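You operate a simulated robot arm through the tools that you are given. There is no shell and no other tool. Be economical: measure what you need, move in short steps, check, and stop when the job is done.

You are at the controls of a simulated two-armed robot. One attempt, no reset.

TASK
Press-test the red onion from the three-cup tray and tip it to FIRM or CULL as the dial shows.
Fine: set it in the cradle, swing the press arm over it to test and clear before tipping; SOFT goes to CULL; level the cradle again; leave the other two in their cups.

The check looks at the end state, three seconds after you hand in, the way a careful person would. Anything else that was tipped, shoved, dropped, spilled or broken makes it a failure.

THE ROBOT
Two 7-joint arms with fingered hands on one trunk that stands fixed in place. Base frame: the origin is at the foot of the trunk, x ahead of it, y to its left, z up. Lengths are in m, angles in degrees, forces in N, time in s.
The left shoulder is at [0.022, 0.214, 1.264], the right one opposite. With the tool pointing down near the work surface each hand reaches from about 0.12 to 0.58 m from the base axis, measured 20 degrees to its own side. Payload 3.3 kg a hand.
The tool frame of a hand sits at the grasp point between the pads (the TCP): z along the fingers, y along the line on which they close. The tips reach 0.026 m beyond it. Largest opening 0.132 m; the body of the gripper starts 0.073 m behind the TCP. The gripper is a hand of 2 fingers: y runs from the thumb to the fingers, the wrist lies at [0, 0, -0.224] in the tool frame, and closing takes about 1.5 s.
Orientation is that of the tool frame in the base frame, as [roll, pitch, yaw] about the fixed x, y, z axes, in that order (R = Rz(yaw) Ry(pitch) Rx(roll)). With the fingers straight down and closing along the base's y, the tool's x points along the base's -x, its y along +y and its z along -z.

THE INTERFACE
- The arms move only by the tool apply_moves. It takes "left_plan", "right_plan" or both (then of equal length, played together; a hand with none holds still); each is a list of rows, each an object (a shift or turn left out is 0, a gripper value left out holds the last) with "xyz": the shift along the tool's x, y, z in units of 40 mm (1.0 is 40 mm), a list of three; "dr": the turn, a rotation vector about the tool's x, y, z in units of 6 degrees (1.0 is 6 degrees), a list of three; "grip": the gripper command, from -1 (shut) to 1 (fully open), values between in proportion. In form: [{"xyz": [dx, dy, dz], "dr": [rx, ry, rz], "grip": grip}, ...]. A call has 1 to 20 rows; each row shifts and turns the commanded pose from where the row before left it, along the tool's axes as they then stand. A call with a number of a shift or a turn outside -1 to 1 is refused whole. A row lasts 0.2 s, in which the tool goes at most 0.05 m and 8.6 degrees; a call with a longer step from one row to the next is refused whole, and so is a gripper value outside its range. Where a pose cannot be reached the arm comes as near as it can. A force on the tool above 40 N (or 10 N above the force at the start of the call, whichever is more), or a blocked arm, ends the call early, and 0.2 s more pass. Each finger travels about 0.153 m/s and halts on what it meets, pressing with about 32 N; the grip force reading is that of the motor and also rises with nothing between the fingers. The clock runs only during rows and for 0.2 s after the last one: add rows that do not move to give the fingers time. It gives the time, the measured TCP pose, the force on the tool (base axes), the opening and the grip force at its end, in the units of the frame above (readings bear some noise), with the torque about the TCP (base axes, N m) and any sound that the robot's microphone picked up.
- Cameras (640 x 400 px; columns grow to the right, rows downward): "scene" is now at [0.0945, 0.0407, 1.4492]; the picture's right is [0.47, -0.88, 0.00], its down [-0.42, -0.23, -0.88] and it looks along [0.77, 0.41, -0.48] (base axes); focal length 292 px, centre (320, 200). "left" rides on the left gripper at [-0.066, -0.003, -0.099] in its tool frame; the picture's right is [0.04, -1.00, 0.00], its down [0.83, 0.03, -0.55] and it looks along [0.55, 0.02, 0.83] (tool axes); focal length 261 px, centre (320, 200). "right" rides on the right gripper at [0.065, -0.003, -0.099] in its tool frame; the picture's right is [0.04, 1.00, 0.00], its down [-0.83, 0.03, -0.55] and it looks along [-0.55, 0.02, 0.83] (tool axes); focal length 261 px, centre (320, 200). There is no depth. A picture from a camera that has moved, and an enlarged one, comes with that camera's place and axes in the base frame and with its lens.
- capture(camera): a new picture of that camera. No time passes.
- move_column(by): slides the trunk up (or, below 0, down) by that many m; the arms and the scene camera ride with it, the base frame stays. It gives what a move gives, with no picture.
- set_grasp(shape, hand): the hand has 2 fingers and takes this shape, open, in about a second: jaw (thumb against the fingers, like two jaws); tri (thumb and two fingers); tip (a fingertip pinch); poke (one finger out to press); point (the index stretched); flat (the hand flat); cup (the hand cupped); fist (a fist). The gripper value then closes the fingers along that shape, each until it touches; the sizes above hold for jaw. It gives what a move gives, with no picture.
- turn_head(pan, tilt): turns the head with the scene camera to pan (to the left, within 86 degrees either way) and tilt (down, from -29 to 69), counted from straight ahead of the robot. It gives what a move gives.
- enlarge(camera, box): a new picture of the part [left, top, right, bottom] of that camera's present view, enlarged. No time passes.
- hand_in(): hands the job in; it is judged then, once.

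Work in short steps. Places have to be worked out from the pictures, the camera data and where the tool is seen: move nearer, look again, correct. Check each grasp and each placing, and mend what went wrong. You have 120 turns and 86 pictures in all, those below and enlarged ones among them. Open the grippers and draw the arms clear of the work before you hand the job in, unless the task says otherwise; then end with one line.

The tools are called after "Emit:" by a JSON object that holds its "fn" and its "kwargs". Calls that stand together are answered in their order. apply_moves: Moves the arms, as the interface text tells. Its arguments: {"type":"object","properties":{"left_plan":{"type":"array"},"right_plan":{"type":"array"}},"required":[]} The other tools are called the same way: move_column (by) slides the trunk up or down; set_grasp (shape, hand) gives the hand a shape; turn_head (pan, tilt) turns the head that bears the scene camera; capture (camera) takes a picture; enlarge (camera, box) takes an enlarged picture of a part of a camera's view; hand_in () hands the job in.

At the start:

```text
time: 0.0
left_eef_pos: [0.2088, 0.2754, 1.2012]
left_ee_rot: [180.0, 0.0, -179.9]
left_ft_force: [-0.3, 0.0, 0.8]
left_moment: [-0.03, 0.02, 0.0]
left_width: 0.132
left_grasp_force: 0.1
left_shape: jaw
right_eef_pos: [0.2855, 0.0346, 1.2989]
right_ee_rot: [177.9, 0.2, 178.8]
right_ft_force: [0.4, -1.3, 1.0]
right_moment: [0.03, -0.02, 0.0]
right_width: 0.1322
right_grasp_force: 0.0
right_shape: jaw
trunk travel left (down, up): [-0.546, 0.215]
head pan, tilt: [28.0, 28.8]
```

scene: 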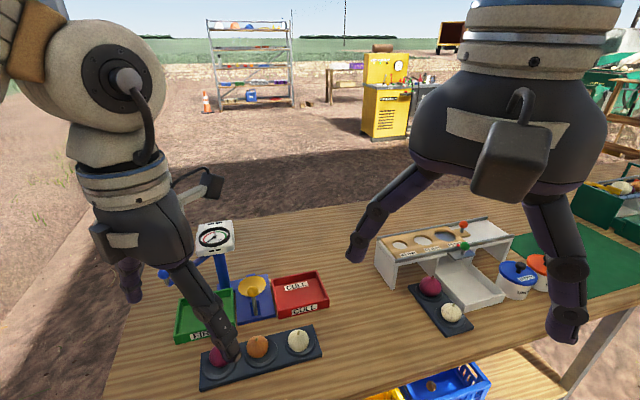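
right: 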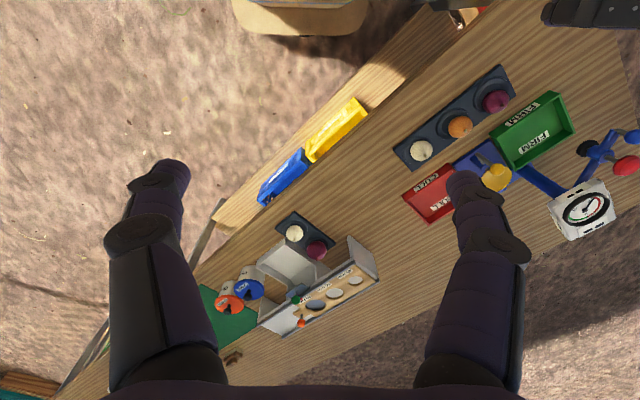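
left: 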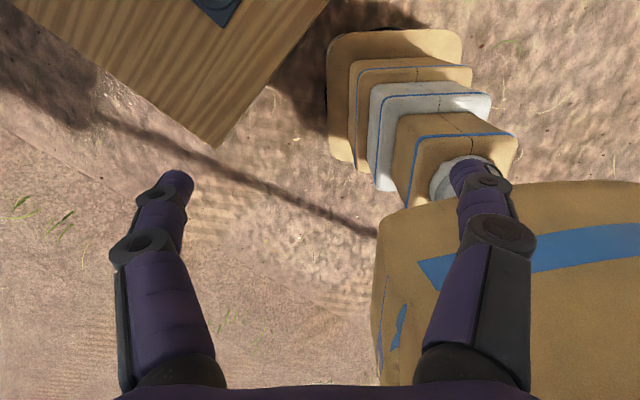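

The press station (dial, cradle, FIRM/CULL trays, three-cup tray) is on the left side. I'll look closer first.

Emit:
{"fn": "enlarge", "kwargs": {"camera": "scene", "box": [150, 200, 350, 400]}}

Emit:
{"fn": "enlarge", "kwargs": {"camera": "right", "box": [380, 40, 640, 260]}}

```text
2.00 times, centred on (250, 300) of scene
camera zoom: at [0.0945, 0.0407, 1.4492], right [0.47, -0.88, 0.0], down [-0.42, -0.23, -0.88], along [0.77, 0.41, -0.48], focal length 585 px, centre (460, 0)
```

zoom: 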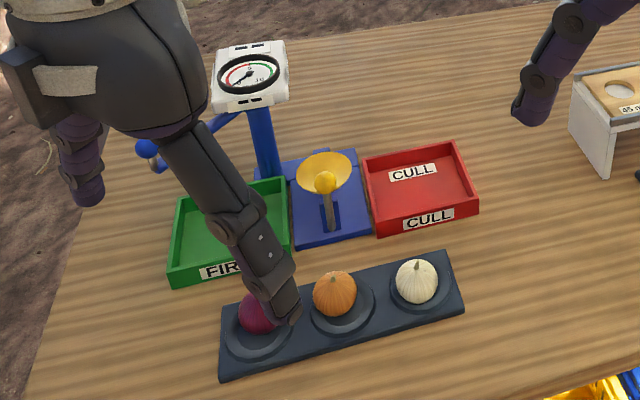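

```text
1.82 times, centred on (510, 150) of right
camera zoom: at [0.2198, 0.0311, 1.3962], right [-0.02, 1.0, 0.04], down [0.83, 0.0, 0.56], along [0.56, 0.04, -0.83], focal length 474 px, centre (-26, 291)
```

zoom: 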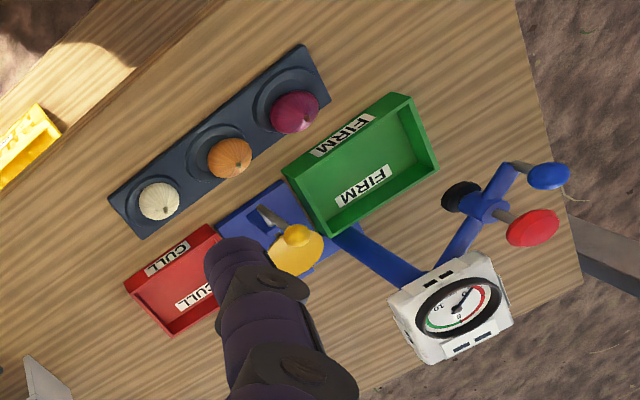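

I estimate the onion near (0.353, 0.442, 0.81), dial near (0.50, 0.56, 1.01). The left hand occludes; I move it out left and back for a clear view.

Emit:
{"fn": "apply_moves", "kwargs": {"left_plan": [{"xyz": [0.3, 1, -0.5]}, {"xyz": [0.3, 1, -0.5]}, {"xyz": [0.3, 1, -0.5]}, {"xyz": [0.3, 1, -0.5]}, {"xyz": [0.3, 1, 0]}, {"xyz": [0.3, 1, 0]}]}}

Emit:
{"fn": "turn_head", "kwargs": {"pan": 45, "tilt": 40}}

Emit:
{"fn": "capture", "kwargs": {"camera": "scene"}}

```text
time: 1.4
left_eef_pos: [0.1529, 0.5102, 1.2368]
left_ee_rot: [-179.9, 0.1, -179.8]
left_ft_force: [-0.2, 0.2, -0.4]
left_moment: [0.0, 0.03, -0.01]
left_width: 0.1319
left_grasp_force: 0.1
left_shape: jaw
left hand out of reach, approached as far as the arm can: row 4, 5, 6
right_eef_pos: [0.2874, 0.0348, 1.3003]
right_ee_rot: [177.5, 0.2, 178.8]
right_ft_force: [-0.1, 0.2, 0.8]
right_moment: [0.0, 0.02, -0.04]
right_width: 0.1317
right_grasp_force: 0.1
right_shape: jaw
trunk travel left (down, up): [-0.546, 0.215]
head pan, tilt: [28.0, 28.8]
```

```text
time: 2.2
left_eef_pos: [0.1534, 0.508, 1.2386]
left_ee_rot: [180.0, 0.1, -179.9]
left_ft_force: [1.2, -0.5, 0.3]
left_moment: [0.02, -0.01, 0.02]
left_width: 0.1318
left_grasp_force: 0.1
left_shape: jaw
right_eef_pos: [0.2862, 0.0351, 1.2999]
right_ee_rot: [177.5, 0.2, 178.5]
right_ft_force: [0.0, 0.0, -1.0]
right_moment: [0.01, -0.01, 0.01]
right_width: 0.1321
right_grasp_force: 0.0
right_shape: jaw
trunk travel left (down, up): [-0.546, 0.215]
head pan, tilt: [45.0, 40.0]
```

```text
80 pictures are left
camera scene: at [0.0744, 0.058, 1.432], right [0.71, -0.71, 0.0], down [-0.45, -0.45, -0.77], along [0.54, 0.54, -0.64], focal length 292 px, centre (320, 200)
```

scene: 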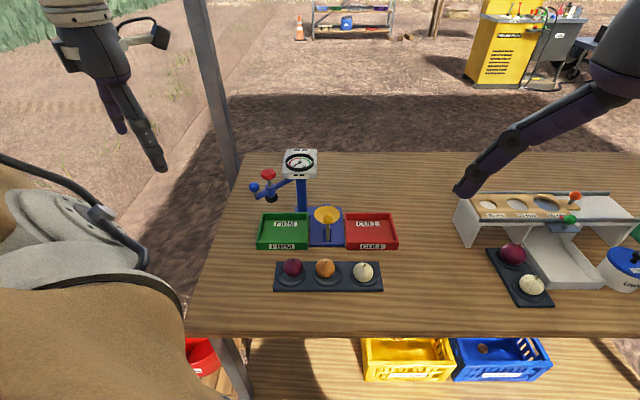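

Now a clear view; enlarge the station.

Emit:
{"fn": "enlarge", "kwargs": {"camera": "scene", "box": [240, 140, 410, 300]}}

Emit:
{"fn": "enlarge", "kwargs": {"camera": "scene", "box": [245, 145, 355, 215]}}

Emit:
{"fn": "capture", "kwargs": {"camera": "left"}}

```text
2.50 times, centred on (325, 220) of scene
camera zoom: at [0.0744, 0.058, 1.432], right [0.71, -0.71, 0.0], down [-0.45, -0.45, -0.77], along [0.54, 0.54, -0.64], focal length 731 px, centre (308, 150)
```

zoom: 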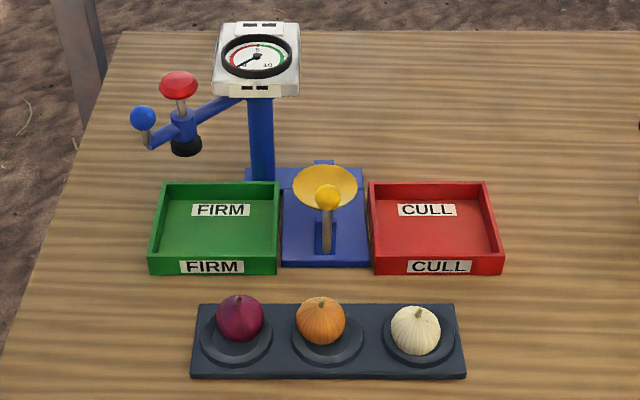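

```text
5.71 times, centred on (300, 180) of scene
camera zoom: at [0.0744, 0.058, 1.432], right [0.71, -0.71, 0.0], down [-0.45, -0.45, -0.77], along [0.54, 0.54, -0.64], focal length 1671 px, centre (434, 314)
```

zoom: 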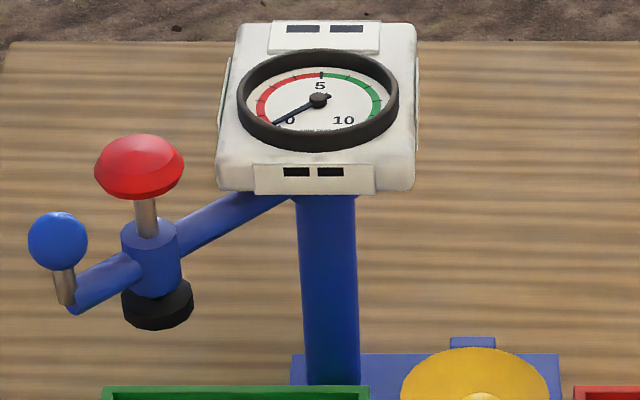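

```text
77 pictures are left
camera left: at [0.2184, 0.5063, 1.3377], right [-0.04, -1.0, 0.0], down [-0.83, 0.03, 0.55], along [-0.55, 0.02, -0.83], focal length 261 px, centre (320, 200)
```

left: 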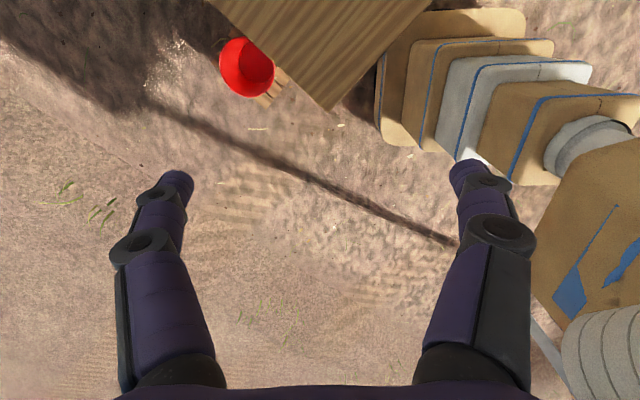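

The mechanism: blue ball = swing handle, red knob = plunger over the black pad, yellow ball = cradle tilt lever. The station is rotated 45°, so I turn the left hand toward yaw 45 (camera on the robot side).

Emit:
{"fn": "apply_moves", "kwargs": {"left_plan": [{"xyz": [-0.3, -0.9, 0]}, {"xyz": [-0.3, -0.9, 0]}, {"xyz": [-0.3, -0.9, 0]}, {"dr": [0, 0, 1]}, {"dr": [0, 0, 1]}, {"dr": [0, 0, 1]}, {"dr": [0, 0, 1]}, {"dr": [0, 0, 1]}, {"dr": [0, 0, 1]}, {"dr": [0, 0, 1]}, {"dr": [0, 0, 1]}, {"dr": [0, 0, 1]}, {"dr": [0, 0, 1]}, {"dr": [0, 0, 1]}, {"dr": [0, 0, 1]}, {"dr": [0, 0, 1]}, {"dr": [0, 0, 1]}, {"dr": [0, 0, 1]}]}}

```text
time: 6.0
left_eef_pos: [0.1868, 0.2779, 1.2073]
left_ee_rot: [-180.0, 0.0, 90.1]
left_ft_force: [0.1, 0.0, 1.0]
left_moment: [0.0, 0.01, 0.02]
left_width: 0.132
left_grasp_force: 0.1
left_shape: jaw
left hand out of reach, approached as far as the arm can: row 10, 11, 12, 13, 14, 15, 16, 17, 18
right_eef_pos: [0.2877, 0.0345, 1.3007]
right_ee_rot: [177.5, 0.1, 178.7]
right_ft_force: [-0.4, -0.1, 0.1]
right_moment: [-0.01, 0.02, -0.03]
right_width: 0.132
right_grasp_force: 0.1
right_shape: jaw
trunk travel left (down, up): [-0.546, 0.215]
head pan, tilt: [45.0, 40.0]
```

Yaw 90 reached. I continue the turn to 45 while moving forward where reach should be better.

Emit:
{"fn": "apply_moves", "kwargs": {"left_plan": [{"xyz": [0.3, 0.7, 0.3]}, {"xyz": [0.3, 0.7, 0.3]}, {"xyz": [0.3, 0.7, 0.3]}, {"dr": [0, 0, 1]}, {"dr": [0, 0, 1]}, {"dr": [0, 0, 1]}, {"dr": [0, 0, 1]}, {"dr": [0, 0, 1]}, {"dr": [0, 0, 1]}, {"dr": [0, 0, 1]}, {"dr": [0, 0, 0.5]}, {}]}}

Emit:
{"fn": "capture", "kwargs": {"camera": "left"}}

```text
time: 8.1
left_eef_pos: [0.1671, 0.1829, 1.1962]
left_ee_rot: [179.6, 0.1, 58.3]
left_ft_force: [7.8, 0.5, 0.8]
left_moment: [-0.11, 0.91, 0.42]
left_width: 0.1322
left_grasp_force: 0.1
left_shape: jaw
left hand out of reach, approached as far as the arm can: row 1, 2, 3, 4, 5, 6, 7, 8, 9, 10
right_eef_pos: [0.2887, 0.0332, 1.3008]
right_ee_rot: [177.2, 0.2, 178.6]
right_ft_force: [-1.2, 0.1, 0.5]
right_moment: [0.02, 0.01, -0.02]
right_width: 0.1322
right_grasp_force: 0.0
right_shape: jaw
trunk travel left (down, up): [-0.546, 0.215]
head pan, tilt: [45.0, 40.0]
stopped in row 10 (left hand): the force on the tool passed its limit at 85 N (the readings are from after the stop); the commanded pose is now the measured one
```

```text
76 pictures are left
camera left: at [0.1299, 0.1307, 1.2961], right [-0.83, 0.56, -0.01], down [0.46, 0.69, 0.55], along [0.31, 0.45, -0.83], focal length 261 px, centre (320, 200)
```

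left: 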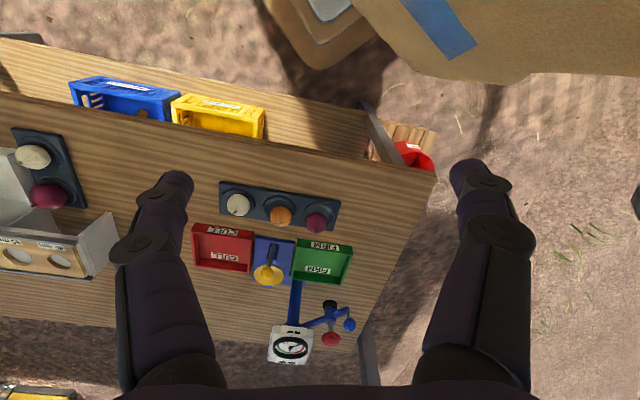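

The left hand hit something (likely the right hand). I withdraw the right arm to its own side, and see how the left settles.

Emit:
{"fn": "apply_moves", "kwargs": {"right_plan": [{"xyz": [0, -0.9, 0]}, {"xyz": [0, -0.9, 0]}, {"xyz": [0, -0.9, 0]}, {"xyz": [0, -0.9, 0]}, {"xyz": [0, -0.9, 0]}, {"xyz": [0, -0.9, 0]}, {"xyz": [0, -0.9, 0]}, {"xyz": [0, -0.9, 0]}]}}

Emit:
{"fn": "capture", "kwargs": {"camera": "scene"}}

```text
time: 9.9
left_eef_pos: [0.167, 0.1844, 1.1972]
left_ee_rot: [179.6, 0.1, 58.3]
left_ft_force: [22.6, -1.9, -1.9]
left_moment: [0.2, 2.52, 1.43]
left_width: 0.1318
left_grasp_force: 0.1
left_shape: jaw
right_eef_pos: [0.3097, -0.2206, 1.3642]
right_ee_rot: [177.4, 0.1, 178.7]
right_ft_force: [0.4, -0.5, 0.5]
right_moment: [-0.01, -0.01, -0.03]
right_width: 0.1319
right_grasp_force: 0.1
right_shape: jaw
right hand out of reach, approached as far as the arm can: row 1, 2, 3, 4, 5, 6, 7, 8
trunk travel left (down, up): [-0.546, 0.215]
head pan, tilt: [45.0, 40.0]
```

```text
75 pictures are left
camera scene: at [0.0742, 0.057, 1.432], right [0.71, -0.71, 0.0], down [-0.45, -0.45, -0.77], along [0.54, 0.54, -0.64], focal length 292 px, centre (320, 200)
```

scene: 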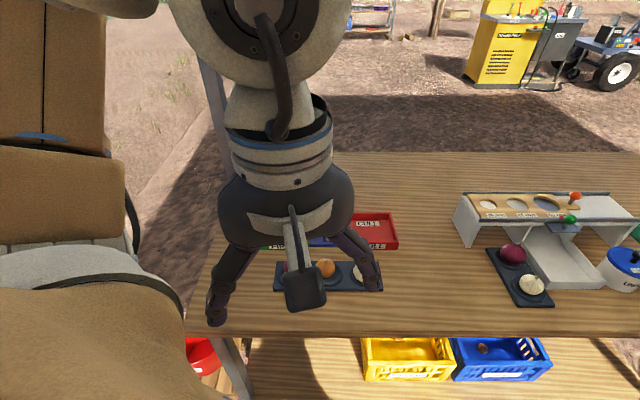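

The hand is pressed against the robot's own body; I move it forward along v (away from the trunk) and then down.

Emit:
{"fn": "apply_moves", "kwargs": {"left_plan": [{"xyz": [0.8, 0.4, 0]}, {"xyz": [0.8, 0.4, 0]}, {"xyz": [0.8, 0.2, 0.4]}, {"xyz": [0.8, 0.2, 0.4]}, {}, {}]}}

Emit:
{"fn": "capture", "kwargs": {"camera": "left"}}

```text
time: 11.3
left_eef_pos: [0.1667, 0.1829, 1.1961]
left_ee_rot: [179.5, 0.1, 58.3]
left_ft_force: [29.2, -0.5, 0.8]
left_moment: [0.0, 3.19, 1.71]
left_width: 0.1318
left_grasp_force: 0.1
left_shape: jaw
left hand out of reach, approached as far as the arm can: row 1, 2, 3, 4
right_eef_pos: [0.3093, -0.2205, 1.3646]
right_ee_rot: [177.5, 0.1, 178.7]
right_ft_force: [0.0, -0.3, 0.4]
right_moment: [0.02, 0.02, 0.0]
right_width: 0.1319
right_grasp_force: 0.0
right_shape: jaw
trunk travel left (down, up): [-0.546, 0.215]
head pan, tilt: [45.0, 40.0]
```

```text
74 pictures are left
camera left: at [0.1294, 0.1305, 1.2962], right [-0.83, 0.56, -0.01], down [0.46, 0.69, 0.55], along [0.31, 0.45, -0.83], focal length 261 px, centre (320, 200)
```

left: 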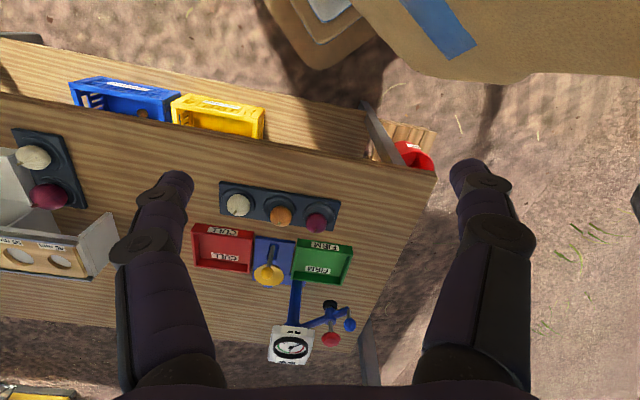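

The IK is stuck at a wrist limit; I turn back toward yaw ~120 to free it.

Emit:
{"fn": "apply_moves", "kwargs": {"left_plan": [{"dr": [0, 0, -1]}, {"dr": [0, 0, -1]}, {"dr": [0, 0, -1]}, {"dr": [0, 0, -1]}, {"dr": [0, 0, -1]}, {"dr": [0, 0, -1]}, {"dr": [0, 0, -1]}, {"dr": [0, 0, -1]}, {"dr": [0, 0, -1]}, {"dr": [0, 0, -1]}, {"dr": [0, 0, -1]}, {}]}}

```text
time: 11.9
left_eef_pos: [0.1651, 0.1876, 1.1941]
left_ee_rot: [179.9, -0.5, 68.9]
left_ft_force: [10.1, 16.5, 6.0]
left_moment: [-0.63, 0.71, -1.03]
left_width: 0.1316
left_grasp_force: 0.0
left_shape: jaw
right_eef_pos: [0.311, -0.2199, 1.3649]
right_ee_rot: [177.4, 0.1, 178.7]
right_ft_force: [0.0, 0.5, 0.2]
right_moment: [0.0, 0.02, -0.01]
right_width: 0.1317
right_grasp_force: 0.1
right_shape: jaw
trunk travel left (down, up): [-0.546, 0.215]
head pan, tilt: [45.0, 40.0]
stopped in row 3 (left hand): the force on the tool passed its limit at 53 N (the readings are from after the stop); the commanded pose is now the measured one
```

Contact lessened; now try moving forward (base +x) from yaw 69, in small steps.

Emit:
{"fn": "apply_moves", "kwargs": {"left_plan": [{"xyz": [0.18, 0.47, 0]}, {"xyz": [0.18, 0.47, 0]}, {"xyz": [0.3, 0.6, 0]}, {"xyz": [0.3, 0.6, 0]}, {}]}}

```text
time: 13.1
left_eef_pos: [0.1997, 0.1939, 1.1873]
left_ee_rot: [179.8, -0.3, 68.8]
left_ft_force: [1.3, 0.1, -0.2]
left_moment: [-0.01, 0.0, -0.02]
left_width: 0.1317
left_grasp_force: 0.0
left_shape: jaw
left hand out of reach, approached as far as the arm can: row 2, 3, 4
right_eef_pos: [0.31, -0.2192, 1.3633]
right_ee_rot: [177.4, 0.2, 178.7]
right_ft_force: [0.8, -0.2, -0.1]
right_moment: [0.0, 0.01, 0.02]
right_width: 0.1319
right_grasp_force: 0.0
right_shape: jaw
trunk travel left (down, up): [-0.546, 0.215]
head pan, tilt: [45.0, 40.0]
```

Free. I turn back to yaw 135 (tool x = −u, tool y = +v), which the arm reaches naturally, then move over the table.

Emit:
{"fn": "apply_moves", "kwargs": {"left_plan": [{"dr": [0, 0, -1]}, {"dr": [0, 0, -1]}, {"dr": [0, 0, -1]}, {"dr": [0, 0, -1]}, {"dr": [0, 0, -1]}, {"dr": [0, 0, -1]}, {"dr": [0, 0, -1]}, {"dr": [0, 0, -1]}, {"dr": [0, 0, -1]}, {"dr": [0, 0, -1]}, {"dr": [0, 0, -1]}, {"xyz": [0, 0.7, 0]}, {"xyz": [0, 0.7, 0]}, {"xyz": [0, 0.7, 0.3]}, {"xyz": [0, 0.7, 0.3]}, {}]}}

Emit:
{"fn": "capture", "kwargs": {"camera": "left"}}

```text
time: 16.5
left_eef_pos: [0.2791, 0.2732, 1.1635]
left_ee_rot: [179.6, 0.0, 134.8]
left_ft_force: [0.5, 0.0, -0.5]
left_moment: [0.05, 0.0, 0.04]
left_width: 0.1317
left_grasp_force: 0.0
left_shape: jaw
right_eef_pos: [0.3093, -0.221, 1.3641]
right_ee_rot: [177.3, 0.2, 178.7]
right_ft_force: [1.0, -0.4, 0.5]
right_moment: [0.02, -0.03, 0.02]
right_width: 0.1319
right_grasp_force: 0.0
right_shape: jaw
trunk travel left (down, up): [-0.546, 0.215]
head pan, tilt: [45.0, 40.0]
```

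```text
73 pictures are left
camera left: at [0.3214, 0.2252, 1.2632], right [-0.74, -0.68, -0.01], down [-0.57, 0.61, 0.55], along [-0.37, 0.41, -0.83], focal length 261 px, centre (320, 200)
```

left: 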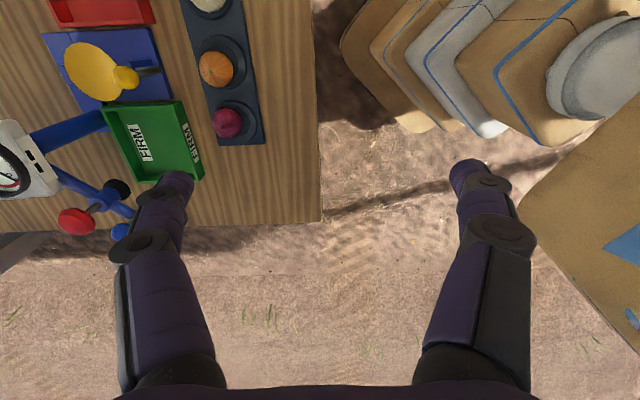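

Triangulated (u=[.71,-.71], v=[.71,.71]): onion (u −.059, v .555, z .82), lever ball (.030, .613, .94), bowl (.031, .715, .86), dial box's near-right corner ~(.00, .68, 1.01). I move to view bowl and dial from the +u side.

Emit:
{"fn": "apply_moves", "kwargs": {"left_plan": [{"xyz": [-0.9, 0.4, 0]}, {"xyz": [-0.9, 0.6, 0]}, {"xyz": [-0.9, 0.6, 0]}, {"xyz": [-0.5, 0.6, 0]}, {}, {}]}}

Emit:
{"fn": "capture", "kwargs": {"camera": "left"}}

Emit:
{"fn": "capture", "kwargs": {"camera": "scene"}}

```text
time: 17.9
left_eef_pos: [0.3879, 0.2855, 1.1389]
left_ee_rot: [179.8, 0.2, 134.7]
left_ft_force: [1.3, 0.3, 0.5]
left_moment: [-0.02, 0.0, -0.02]
left_width: 0.132
left_grasp_force: 0.2
left_shape: jaw
left hand out of reach, approached as far as the arm can: row 2, 3, 4
right_eef_pos: [0.3095, -0.2199, 1.3645]
right_ee_rot: [177.5, 0.1, 178.7]
right_ft_force: [-0.3, -0.4, 0.3]
right_moment: [-0.03, 0.0, -0.01]
right_width: 0.1318
right_grasp_force: 0.0
right_shape: jaw
trunk travel left (down, up): [-0.546, 0.215]
head pan, tilt: [45.0, 40.0]
```

```text
72 pictures are left
camera left: at [0.4311, 0.2375, 1.2391], right [-0.74, -0.68, -0.01], down [-0.57, 0.61, 0.55], along [-0.37, 0.41, -0.83], focal length 261 px, centre (320, 200)
```

left: 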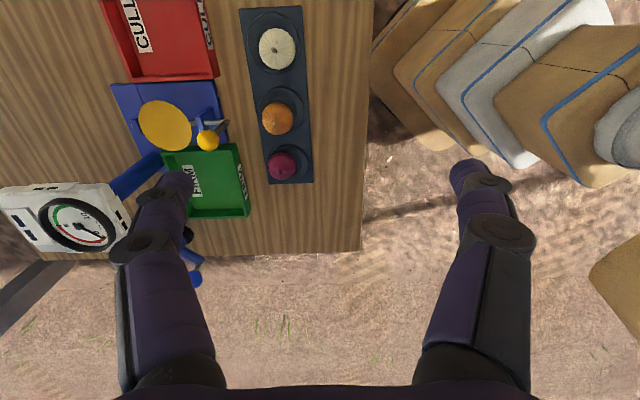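

```text
71 pictures are left
camera scene: at [0.075, 0.0579, 1.4319], right [0.71, -0.71, 0.0], down [-0.45, -0.45, -0.77], along [0.54, 0.54, -0.64], focal length 292 px, centre (320, 200)
```

scene: 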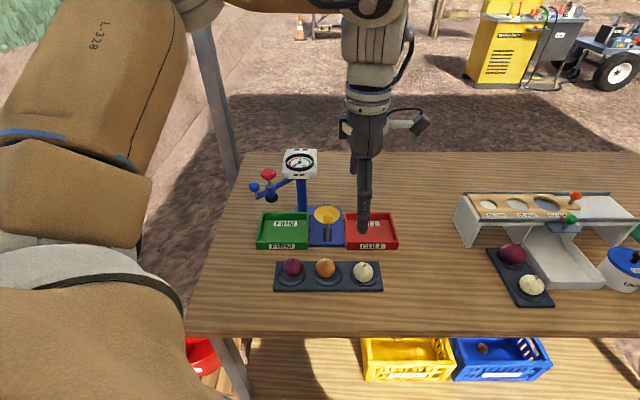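

Refined: bowl (u .031, v .70, z .873), dial box corner near (.003, .70, .99), column pivot ~(−.05, .78), swing ball (−.158, .687, .977), pad radius ≈.113. Now go above the red onion at yaw 135, fingers part open along v.

Emit:
{"fn": "apply_moves", "kwargs": {"left_plan": [{"xyz": [0.55, 0.33, 0.4], "grip": 0.3}, {"xyz": [0.55, 0.33, 0.6]}, {"xyz": [0.55, 0.33, 0.6]}, {"xyz": [0.55, 0.33, 0.6]}, {"xyz": [0.55, 0.33, 0.6]}, {"xyz": [0.55, 0.33, 0.6]}, {"xyz": [0, 0, 0.6]}, {}]}}

Emit:
{"fn": "capture", "kwargs": {"camera": "left"}}

```text
time: 19.7
left_eef_pos: [0.3516, 0.435, 0.9805]
left_ee_rot: [179.5, 0.1, 134.8]
left_ft_force: [-0.8, -0.9, -0.1]
left_moment: [0.02, 0.02, 0.04]
left_width: 0.0862
left_grasp_force: 0.0
left_shape: jaw
right_eef_pos: [0.3096, -0.2195, 1.3649]
right_ee_rot: [177.4, 0.2, 178.7]
right_ft_force: [0.9, 0.7, -0.6]
right_moment: [-0.01, -0.04, 0.03]
right_width: 0.1319
right_grasp_force: 0.3
right_shape: jaw
trunk travel left (down, up): [-0.546, 0.215]
head pan, tilt: [45.0, 40.0]
```

```text
70 pictures are left
camera left: at [0.3943, 0.3879, 1.081], right [-0.74, -0.68, -0.01], down [-0.57, 0.61, 0.55], along [-0.37, 0.41, -0.83], focal length 261 px, centre (320, 200)
```

left: 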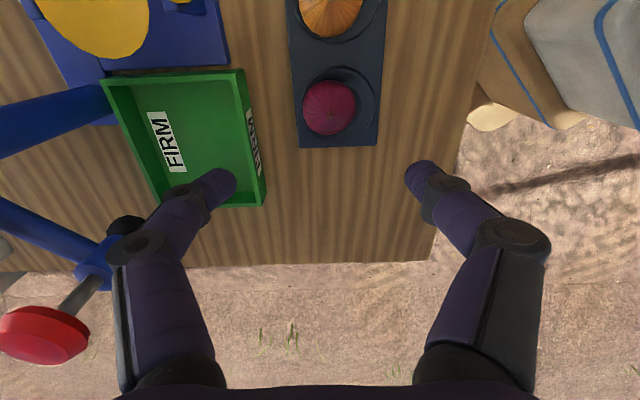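

Onion seen at (u −.064, v .549); I correct by (−5, −7 mm) and descend to TCP z ≈ .83.

Emit:
{"fn": "apply_moves", "kwargs": {"left_plan": [{"xyz": [0.12, -0.18, 0.8]}, {"xyz": [0, 0, 0.8]}, {"xyz": [0, 0, 0.8]}, {"xyz": [0, 0, 0.7]}, {"xyz": [0, 0, 0.5]}, {}]}}

Emit:
{"fn": "capture", "kwargs": {"camera": "left"}}

```text
time: 21.1
left_eef_pos: [0.3402, 0.4337, 0.854]
left_ee_rot: [179.6, 0.0, 134.8]
left_ft_force: [-0.2, 0.7, -0.4]
left_moment: [0.0, 0.04, -0.05]
left_width: 0.086
left_grasp_force: 0.0
left_shape: jaw
left hand out of reach, approached as far as the arm can: row 5
right_eef_pos: [0.3093, -0.2191, 1.3632]
right_ee_rot: [177.4, 0.2, 178.7]
right_ft_force: [-0.1, -0.3, 0.5]
right_moment: [0.0, 0.0, 0.0]
right_width: 0.1319
right_grasp_force: 0.1
right_shape: jaw
trunk travel left (down, up): [-0.546, 0.215]
head pan, tilt: [45.0, 40.0]
```

```text
69 pictures are left
camera left: at [0.3847, 0.3863, 0.9535], right [-0.74, -0.68, -0.01], down [-0.57, 0.61, 0.55], along [-0.37, 0.41, -0.83], focal length 261 px, centre (320, 200)
```

left: 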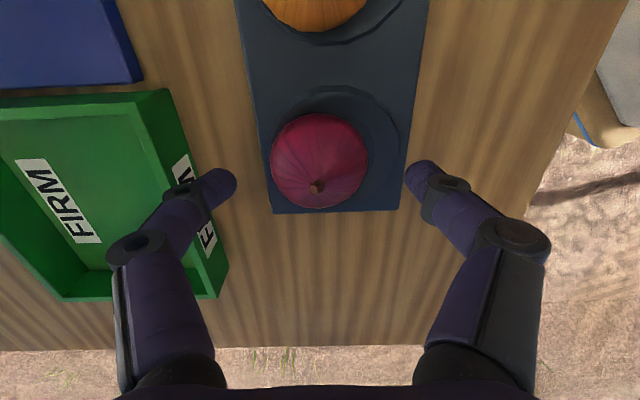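

At its downward reach limit, so I raise the hand and lower the trunk by 0.12.

Emit:
{"fn": "apply_moves", "kwargs": {"left_plan": [{"xyz": [0, 0, -0.8]}, {"xyz": [0, 0, -0.8]}, {"xyz": [0, 0, -0.8]}, {"xyz": [0, 0, -0.8]}, {}]}}

Emit:
{"fn": "move_column", "kwargs": {"by": -0.12}}

Emit:
{"fn": "capture", "kwargs": {"camera": "left"}}

```text
time: 22.3
left_eef_pos: [0.3417, 0.4346, 0.981]
left_ee_rot: [179.6, 0.0, 134.9]
left_ft_force: [0.0, -0.7, -0.6]
left_moment: [0.0, -0.02, 0.0]
left_width: 0.0862
left_grasp_force: 0.0
left_shape: jaw
right_eef_pos: [0.3089, -0.2197, 1.3642]
right_ee_rot: [177.4, 0.1, 178.7]
right_ft_force: [-0.5, -1.0, 0.8]
right_moment: [0.05, 0.01, 0.03]
right_width: 0.132
right_grasp_force: 0.0
right_shape: jaw
trunk travel left (down, up): [-0.546, 0.215]
head pan, tilt: [45.0, 40.0]
```

```text
time: 23.8
left_eef_pos: [0.3406, 0.4345, 0.8608]
left_ee_rot: [179.6, 0.0, 134.9]
left_ft_force: [0.1, 0.7, 0.1]
left_moment: [0.01, 0.0, -0.02]
left_width: 0.0861
left_grasp_force: 0.0
left_shape: jaw
right_eef_pos: [0.3085, -0.2205, 1.2446]
right_ee_rot: [177.4, 0.1, 178.7]
right_ft_force: [-0.1, 0.1, -0.3]
right_moment: [0.01, 0.03, -0.02]
right_width: 0.1315
right_grasp_force: 0.1
right_shape: jaw
trunk travel left (down, up): [-0.426, 0.335]
head pan, tilt: [45.0, 40.0]
```

```text
68 pictures are left
camera left: at [0.3834, 0.3862, 0.9613], right [-0.74, -0.68, -0.01], down [-0.57, 0.61, 0.55], along [-0.37, 0.41, -0.83], focal length 261 px, centre (320, 200)
```

left: 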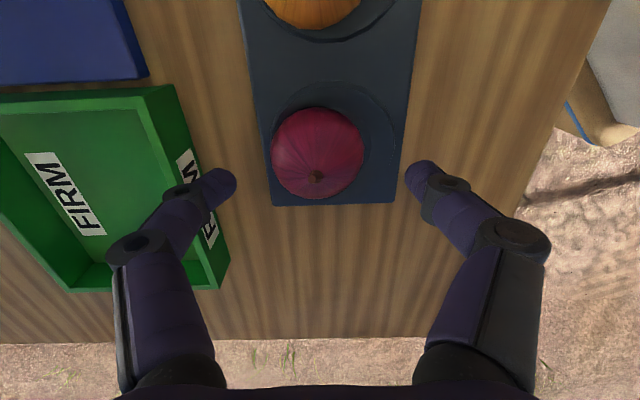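

Onion aligned with the TCP, but the +v finger will pass near the FIRM tray's wall; I narrow the opening slightly, then descend.

Emit:
{"fn": "apply_moves", "kwargs": {"left_plan": [{"xyz": [0, -0.05, 0], "grip": 0.12}, {}, {"xyz": [0, 0, 0.3]}, {"xyz": [0, 0, 0.3]}, {"xyz": [0, 0, 0.2]}, {}]}}

Emit:
{"fn": "capture", "kwargs": {"camera": "left"}}

```text
time: 25.2
left_eef_pos: [0.3387, 0.4307, 0.8325]
left_ee_rot: [179.5, 0.1, 134.7]
left_ft_force: [-6.0, 2.5, 36.8]
left_moment: [-1.16, 1.34, -0.27]
left_width: 0.0753
left_grasp_force: 0.1
left_shape: jaw
right_eef_pos: [0.3074, -0.2218, 1.2469]
right_ee_rot: [177.3, 0.1, 178.8]
right_ft_force: [-0.5, 0.0, 0.3]
right_moment: [0.01, 0.02, 0.04]
right_width: 0.1321
right_grasp_force: 0.0
right_shape: jaw
trunk travel left (down, up): [-0.426, 0.335]
head pan, tilt: [45.0, 40.0]
stopped in row 6 (left hand): the force on the tool passed its limit at 42 N (the readings are from after the stop); the commanded pose is now the measured one
```

```text
67 pictures are left
camera left: at [0.3816, 0.3833, 0.9324], right [-0.74, -0.67, -0.01], down [-0.57, 0.61, 0.55], along [-0.37, 0.41, -0.83], focal length 261 px, centre (320, 200)
```

left: 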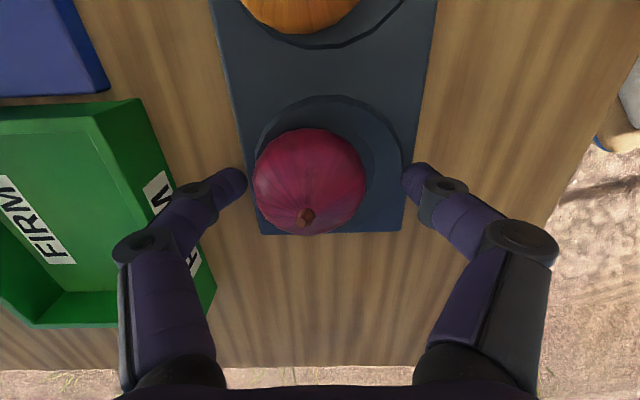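

The −v fingertip touched the cup tray's top. I lift 3 mm, recentre 5 mm to +v, and close.

Emit:
{"fn": "apply_moves", "kwargs": {"left_plan": [{"xyz": [0, 0, -0.1]}, {"xyz": [0, 0.13, 0]}, {}, {"grip": -0.2}, {"grip": -0.6}, {"grip": -1}, {}, {}, {}]}}

Emit:
{"fn": "capture", "kwargs": {"camera": "left"}}

```text
time: 27.2
left_eef_pos: [0.3415, 0.4349, 0.8347]
left_ee_rot: [179.5, 0.2, 134.8]
left_ft_force: [-4.5, 1.0, 17.7]
left_moment: [0.14, -0.01, -0.47]
left_width: 0.0651
left_grasp_force: 31.7
left_shape: jaw
right_eef_pos: [0.309, -0.2203, 1.2463]
right_ee_rot: [177.4, 0.1, 178.8]
right_ft_force: [-0.4, 0.5, -0.7]
right_moment: [-0.03, 0.01, -0.02]
right_width: 0.132
right_grasp_force: 0.1
right_shape: jaw
trunk travel left (down, up): [-0.426, 0.335]
head pan, tilt: [45.0, 40.0]
```

```text
66 pictures are left
camera left: at [0.3856, 0.3874, 0.9348], right [-0.74, -0.67, -0.01], down [-0.57, 0.61, 0.55], along [-0.37, 0.41, -0.83], focal length 261 px, centre (320, 200)
```

left: 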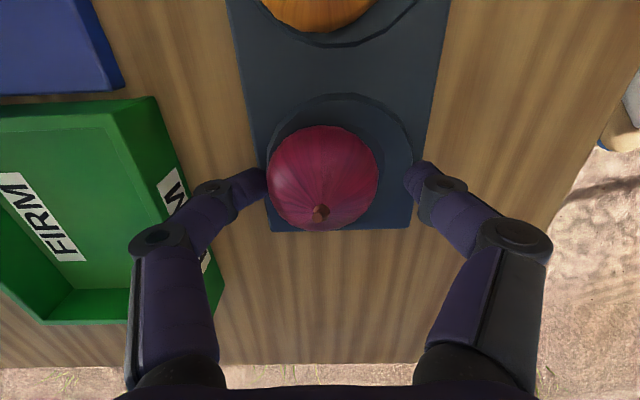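

The −v finger is stalled on the cup/tray edge rather than the onion. Open, rise ~10 mm, re-close.

Emit:
{"fn": "apply_moves", "kwargs": {"left_plan": [{"grip": 0.12}, {}, {}, {"xyz": [0, 0, -0.25]}, {}, {}]}}

Emit:
{"fn": "capture", "kwargs": {"camera": "left"}}

Emit:
{"fn": "enlarge", "kwargs": {"camera": "scene", "box": [220, 150, 400, 290]}}

```text
time: 28.6
left_eef_pos: [0.3434, 0.4364, 0.8434]
left_ee_rot: [179.6, 0.1, 134.8]
left_ft_force: [0.4, -0.6, 0.7]
left_moment: [-0.03, -0.02, 0.04]
left_width: 0.0736
left_grasp_force: 0.1
left_shape: jaw
right_eef_pos: [0.3083, -0.2198, 1.2449]
right_ee_rot: [177.4, 0.0, 178.7]
right_ft_force: [-0.7, -0.3, -0.7]
right_moment: [0.03, -0.02, 0.01]
right_width: 0.132
right_grasp_force: 0.0
right_shape: jaw
trunk travel left (down, up): [-0.426, 0.335]
head pan, tilt: [45.0, 40.0]
```

```text
65 pictures are left
camera left: at [0.387, 0.3882, 0.9438], right [-0.74, -0.67, -0.01], down [-0.57, 0.61, 0.55], along [-0.37, 0.41, -0.83], focal length 261 px, centre (320, 200)
```

left: 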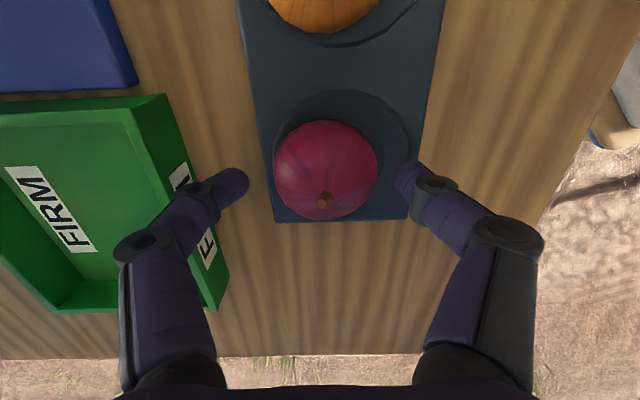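

```text
2.86 times, centred on (310, 220) of scene
camera zoom: at [0.0841, 0.0579, 1.3115], right [0.71, -0.71, 0.0], down [-0.45, -0.45, -0.77], along [0.54, 0.54, -0.64], focal length 835 px, centre (349, 143)
```

zoom: 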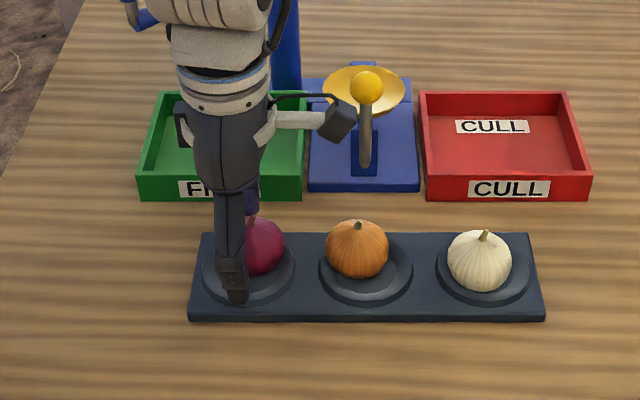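

Centred and above the cup ring now; close.

Emit:
{"fn": "apply_moves", "kwargs": {"left_plan": [{"grip": -0.2}, {"grip": -0.6}, {"grip": -1}, {}, {}, {}]}}

Emit:
{"fn": "capture", "kwargs": {"camera": "left"}}

```text
time: 30.0
left_eef_pos: [0.3439, 0.4365, 0.8445]
left_ee_rot: [179.6, 0.0, 134.7]
left_ft_force: [2.5, 4.1, 1.9]
left_moment: [0.16, -0.08, 0.07]
left_width: 0.035
left_grasp_force: 31.7
left_shape: jaw
right_eef_pos: [0.31, -0.2203, 1.245]
right_ee_rot: [177.5, -0.1, 178.8]
right_ft_force: [-0.3, 0.3, -0.3]
right_moment: [-0.02, -0.02, 0.02]
right_width: 0.132
right_grasp_force: 0.1
right_shape: jaw
trunk travel left (down, up): [-0.426, 0.335]
head pan, tilt: [45.0, 40.0]
```

```text
63 pictures are left
camera left: at [0.3871, 0.3886, 0.9437], right [-0.74, -0.67, -0.01], down [-0.57, 0.61, 0.55], along [-0.37, 0.41, -0.83], focal length 261 px, centre (320, 200)
```

left: 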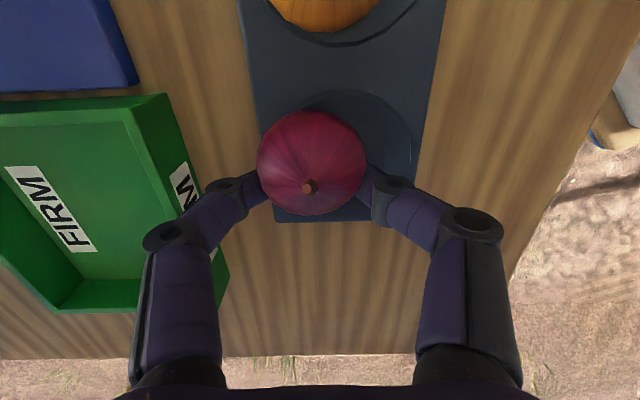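

The grip (.035 wide) is off-centre — onion centre seems ~7 mm toward +u. I reopen, shift, and re-close.

Emit:
{"fn": "apply_moves", "kwargs": {"left_plan": [{"grip": 0.12}, {}, {}, {"xyz": [-0.2, 0, 0]}, {}, {"grip": -0.2}, {"grip": -0.6}, {"grip": -1}, {}, {}, {}]}}

Emit:
{"fn": "capture", "kwargs": {"camera": "left"}}

```text
time: 32.4
left_eef_pos: [0.3487, 0.4311, 0.8431]
left_ee_rot: [179.6, 0.0, 134.8]
left_ft_force: [1.0, 3.4, -0.1]
left_moment: [0.04, -0.04, 0.06]
left_width: 0.0391
left_grasp_force: 32.1
left_shape: jaw
right_eef_pos: [0.3104, -0.2202, 1.2447]
right_ee_rot: [177.6, 0.0, 178.7]
right_ft_force: [-0.8, 0.3, -0.3]
right_moment: [-0.02, 0.02, -0.01]
right_width: 0.132
right_grasp_force: 0.2
right_shape: jaw
trunk travel left (down, up): [-0.426, 0.335]
head pan, tilt: [45.0, 40.0]
```

```text
62 pictures are left
camera left: at [0.3926, 0.3829, 0.9435], right [-0.74, -0.67, -0.01], down [-0.57, 0.61, 0.55], along [-0.37, 0.41, -0.83], focal length 261 px, centre (320, 200)
```

left: 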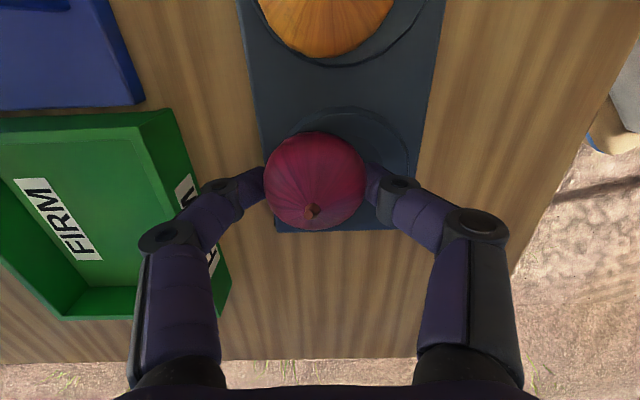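

Test lift of 3 cm to see whether it holds.

Emit:
{"fn": "apply_moves", "kwargs": {"left_plan": [{"xyz": [0, 0, -0.25]}, {"xyz": [0, 0, -0.25]}, {"xyz": [0, 0, -0.25]}, {}]}}

Emit:
{"fn": "capture", "kwargs": {"camera": "left"}}

Emit:
{"fn": "enlarge", "kwargs": {"camera": "scene", "box": [220, 150, 400, 290]}}

```text
time: 33.4
left_eef_pos: [0.3488, 0.4307, 0.8729]
left_ee_rot: [179.6, 0.0, 134.8]
left_ft_force: [1.0, 1.2, -0.6]
left_moment: [0.04, -0.01, 0.01]
left_width: 0.0389
left_grasp_force: 32.2
left_shape: jaw
right_eef_pos: [0.31, -0.2196, 1.2449]
right_ee_rot: [177.5, 0.0, 178.8]
right_ft_force: [0.2, 0.1, -0.6]
right_moment: [-0.01, -0.01, 0.0]
right_width: 0.132
right_grasp_force: 0.1
right_shape: jaw
trunk travel left (down, up): [-0.426, 0.335]
head pan, tilt: [45.0, 40.0]
```

```text
61 pictures are left
camera left: at [0.3921, 0.3821, 0.9735], right [-0.74, -0.67, -0.01], down [-0.56, 0.61, 0.55], along [-0.37, 0.41, -0.83], focal length 261 px, centre (320, 200)
```

left: 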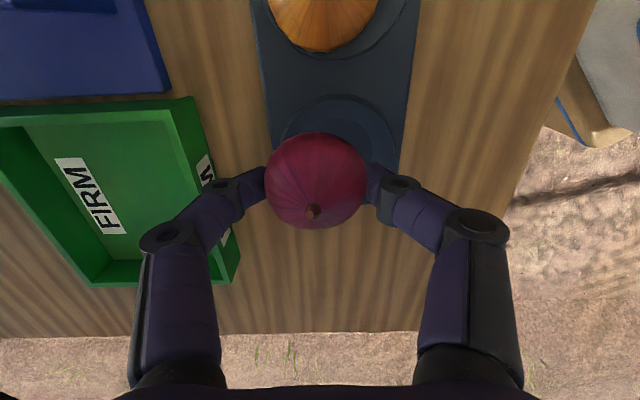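

```text
2.86 times, centred on (310, 220) of scene
camera zoom: at [0.0842, 0.058, 1.3115], right [0.71, -0.71, 0.0], down [-0.45, -0.45, -0.77], along [0.54, 0.54, -0.64], focal length 835 px, centre (349, 143)
```

zoom: 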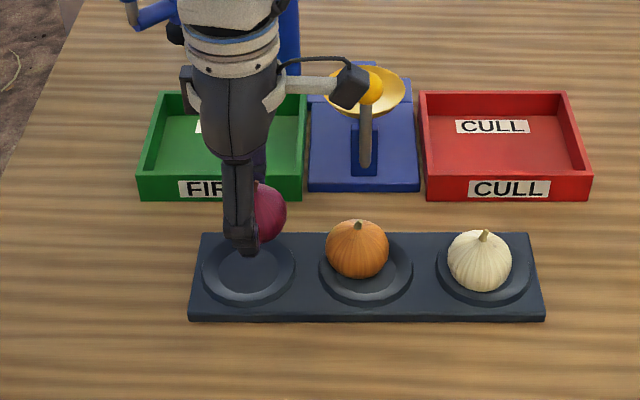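

Onion held. Lift to z≈1.0 and lean the hand 24° (wrist toward −y) to suit the bowl approach past the dial box.

Emit:
{"fn": "apply_moves", "kwargs": {"left_plan": [{"xyz": [0, 0, -0.8]}, {"xyz": [0, 0, -0.8]}, {"xyz": [0, 0, -0.8]}, {"xyz": [0, 0, -0.8]}, {"dr": [-0.707, 0.707, 0]}, {"dr": [-0.707, 0.707, 0]}, {"dr": [-0.707, 0.707, 0]}, {"dr": [-0.707, 0.707, 0]}, {}]}}

Emit:
{"fn": "capture", "kwargs": {"camera": "left"}}

```text
time: 35.4
left_eef_pos: [0.3443, 0.4211, 0.9983]
left_ee_rot: [162.0, -16.7, 137.5]
left_ft_force: [0.5, 0.0, -0.6]
left_moment: [0.02, -0.01, 0.0]
left_width: 0.0384
left_grasp_force: 32.2
left_shape: jaw
left hand out of reach, approached as far as the arm can: row 4
right_eef_pos: [0.3089, -0.2203, 1.245]
right_ee_rot: [177.4, 0.1, 178.7]
right_ft_force: [-0.8, -0.4, -0.7]
right_moment: [-0.05, -0.01, -0.01]
right_width: 0.132
right_grasp_force: 0.2
right_shape: jaw
trunk travel left (down, up): [-0.426, 0.335]
head pan, tilt: [45.0, 40.0]
```

```text
59 pictures are left
camera left: at [0.3877, 0.3373, 1.0692], right [-0.74, -0.61, -0.28], down [-0.57, 0.33, 0.75], along [-0.37, 0.72, -0.59], focal length 261 px, centre (320, 200)
```

left: 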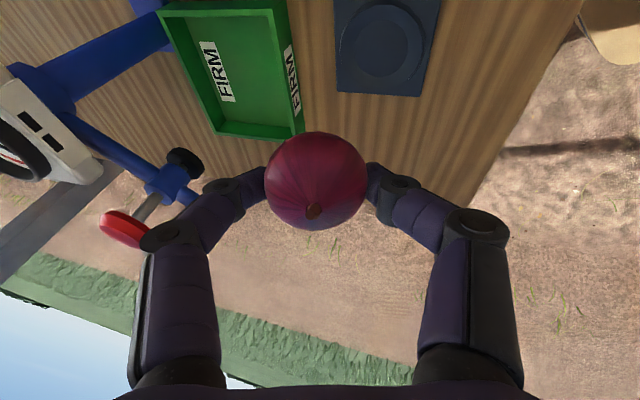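

Lean works, but at yaw 135 the gripper body would hit the lever ball. I turn +90° about vertical (yaw ≈225, closing along u), keeping the lean.

Emit:
{"fn": "apply_moves", "kwargs": {"left_plan": [{"dr": [0.298, 0.286, -0.9]}, {"dr": [0.298, 0.286, -0.9]}, {"dr": [0.298, 0.286, -0.9]}, {"dr": [0.298, 0.286, -0.9]}, {"dr": [0.298, 0.286, -0.9]}, {"dr": [0.298, 0.286, -0.9]}, {"dr": [0.298, 0.286, -0.9]}, {"dr": [0.298, 0.286, -0.9]}, {"dr": [0.298, 0.286, -0.9]}, {"dr": [0.298, 0.286, -0.9]}, {"dr": [0.298, 0.286, -0.9]}, {"dr": [0.298, 0.286, -0.9]}, {"dr": [0.298, 0.286, -0.9]}, {"dr": [0.298, 0.286, -0.9]}, {"dr": [0.298, 0.286, -0.9]}, {}]}}

Emit:
{"fn": "capture", "kwargs": {"camera": "left"}}

Emit:
{"fn": "capture", "kwargs": {"camera": "scene"}}

```text
time: 38.8
left_eef_pos: [0.315, 0.4422, 0.974]
left_ee_rot: [163.3, -17.3, -133.6]
left_ft_force: [-0.1, 0.2, 0.7]
left_moment: [0.01, 0.0, 0.01]
left_width: 0.0383
left_grasp_force: 32.1
left_shape: jaw
left hand out of reach, approached as far as the arm can: row 2, 3, 4, 5, 6, 7, 8, 10
right_eef_pos: [0.31, -0.2196, 1.2451]
right_ee_rot: [177.4, 0.0, 178.7]
right_ft_force: [0.0, 0.3, 0.2]
right_moment: [0.01, 0.01, 0.02]
right_width: 0.1317
right_grasp_force: 0.0
right_shape: jaw
trunk travel left (down, up): [-0.426, 0.335]
head pan, tilt: [45.0, 40.0]
```

```text
58 pictures are left
camera left: at [0.3991, 0.4876, 1.0464], right [0.61, -0.75, -0.26], down [-0.35, -0.55, 0.76], along [-0.72, -0.37, -0.59], focal length 261 px, centre (320, 200)
```

left: 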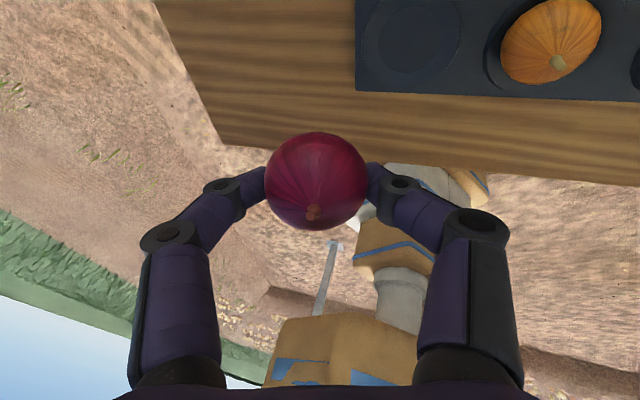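

```text
57 pictures are left
camera scene: at [0.0841, 0.0579, 1.3115], right [0.71, -0.71, 0.0], down [-0.45, -0.45, -0.77], along [0.54, 0.54, -0.64], focal length 292 px, centre (320, 200)
```

scene: 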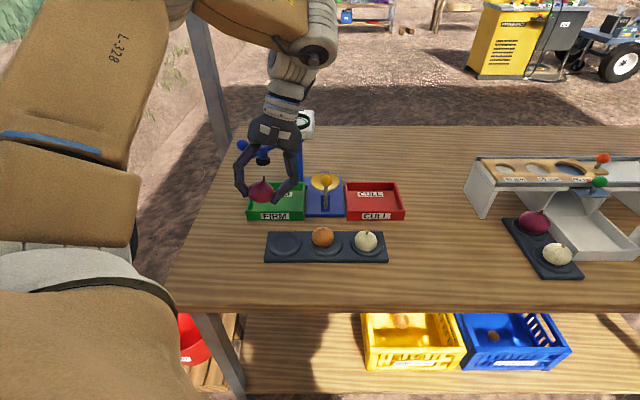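

Rotating about vertical swung the lean to +x; I undo that lean (about −y), then lean about +x so the wrist goes toward −y.

Emit:
{"fn": "apply_moves", "kwargs": {"left_plan": [{"dr": [0.66, -0.748, 0]}, {"dr": [0.66, -0.748, 0]}, {"dr": [0.66, -0.748, 0]}, {"dr": [0.66, -0.748, 0]}, {"dr": [-0.707, -0.707, 0]}, {"dr": [-0.707, -0.707, 0]}, {"dr": [-0.707, -0.707, 0]}, {"dr": [-0.707, -0.707, 0]}, {}]}}

```text
time: 40.8
left_eef_pos: [0.3138, 0.4416, 0.9755]
left_ee_rot: [162.0, 17.2, -139.1]
left_ft_force: [0.4, -0.6, -0.5]
left_moment: [-0.01, 0.0, 0.01]
left_width: 0.038
left_grasp_force: 31.7
left_shape: jaw
right_eef_pos: [0.3094, -0.2204, 1.2445]
right_ee_rot: [177.3, 0.1, 178.6]
right_ft_force: [0.2, 0.1, 0.3]
right_moment: [-0.01, -0.03, -0.02]
right_width: 0.132
right_grasp_force: 0.1
right_shape: jaw
trunk travel left (down, up): [-0.426, 0.335]
head pan, tilt: [45.0, 40.0]
```

Lean is now right (tool z ≈ (.01,.42,−.91)). Move to a staging point (u .05, v .58, z 1.03), over and in front of the lever.

Emit:
{"fn": "apply_moves", "kwargs": {"left_plan": [{"xyz": [-0.434, -0.744, -0.475]}, {"xyz": [-0.434, -0.744, -0.475]}, {"xyz": [-0.434, -0.744, -0.475]}, {"xyz": [-0.434, -0.744, -0.475]}, {}, {}]}}

Emit:
{"fn": "capture", "kwargs": {"camera": "scene"}}

```text
time: 42.2
left_eef_pos: [0.3851, 0.4356, 0.9909]
left_ee_rot: [162.4, 17.0, -139.2]
left_ft_force: [-0.1, -0.5, -1.4]
left_moment: [0.0, -0.03, 0.01]
left_width: 0.0381
left_grasp_force: 32.5
left_shape: jaw
left hand out of reach, approached as far as the arm can: row 2, 3, 4
right_eef_pos: [0.3096, -0.2193, 1.2453]
right_ee_rot: [177.4, -0.1, 178.7]
right_ft_force: [0.2, 0.0, -0.2]
right_moment: [-0.03, -0.03, -0.01]
right_width: 0.1316
right_grasp_force: 0.1
right_shape: jaw
trunk travel left (down, up): [-0.426, 0.335]
head pan, tilt: [45.0, 40.0]
```

```text
56 pictures are left
camera scene: at [0.084, 0.058, 1.3115], right [0.71, -0.71, 0.0], down [-0.45, -0.45, -0.77], along [0.54, 0.54, -0.64], focal length 292 px, centre (320, 200)
```

scene: 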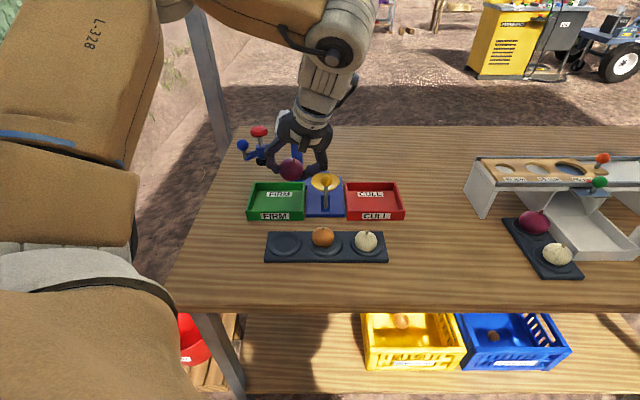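

The arm can't bend the wrist that way further. I switch the lean to straight back (wrist toward −v, tool pointing down and +v), keeping the closing axis along u.

Emit:
{"fn": "apply_moves", "kwargs": {"left_plan": [{"dr": [0.722, 0.692, 0]}, {"dr": [0.722, 0.692, 0]}, {"dr": [0.722, 0.692, 0]}, {"dr": [0.722, 0.692, 0]}, {"dr": [0, -1, 0]}, {"dr": [0, -1, 0]}, {"dr": [0, -1, 0]}, {"dr": [0, -1, 0]}, {}]}}

Emit:
{"fn": "capture", "kwargs": {"camera": "scene"}}

```text
time: 44.2
left_eef_pos: [0.3838, 0.4361, 0.9899]
left_ee_rot: [-180.0, 24.8, -136.5]
left_ft_force: [0.4, -0.7, -0.7]
left_moment: [-0.03, -0.01, 0.0]
left_width: 0.0379
left_grasp_force: 32.5
left_shape: jaw
right_eef_pos: [0.3087, -0.2199, 1.2448]
right_ee_rot: [177.3, 0.1, 178.7]
right_ft_force: [-0.9, -0.8, 0.1]
right_moment: [-0.01, 0.01, 0.01]
right_width: 0.132
right_grasp_force: 0.0
right_shape: jaw
trunk travel left (down, up): [-0.426, 0.335]
head pan, tilt: [45.0, 40.0]
```

```text
55 pictures are left
camera scene: at [0.0841, 0.0581, 1.3115], right [0.71, -0.71, 0.0], down [-0.45, -0.45, -0.77], along [0.54, 0.54, -0.64], focal length 292 px, centre (320, 200)
```

scene: 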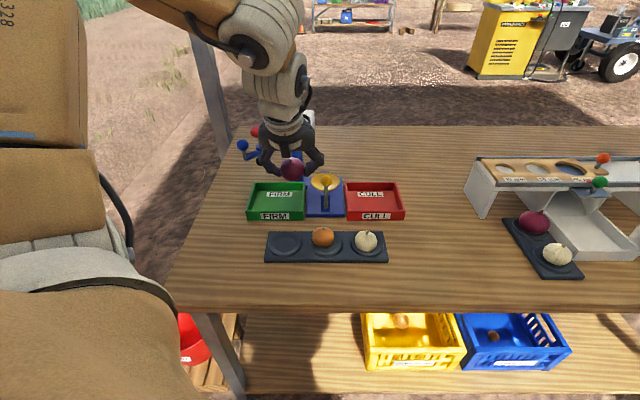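

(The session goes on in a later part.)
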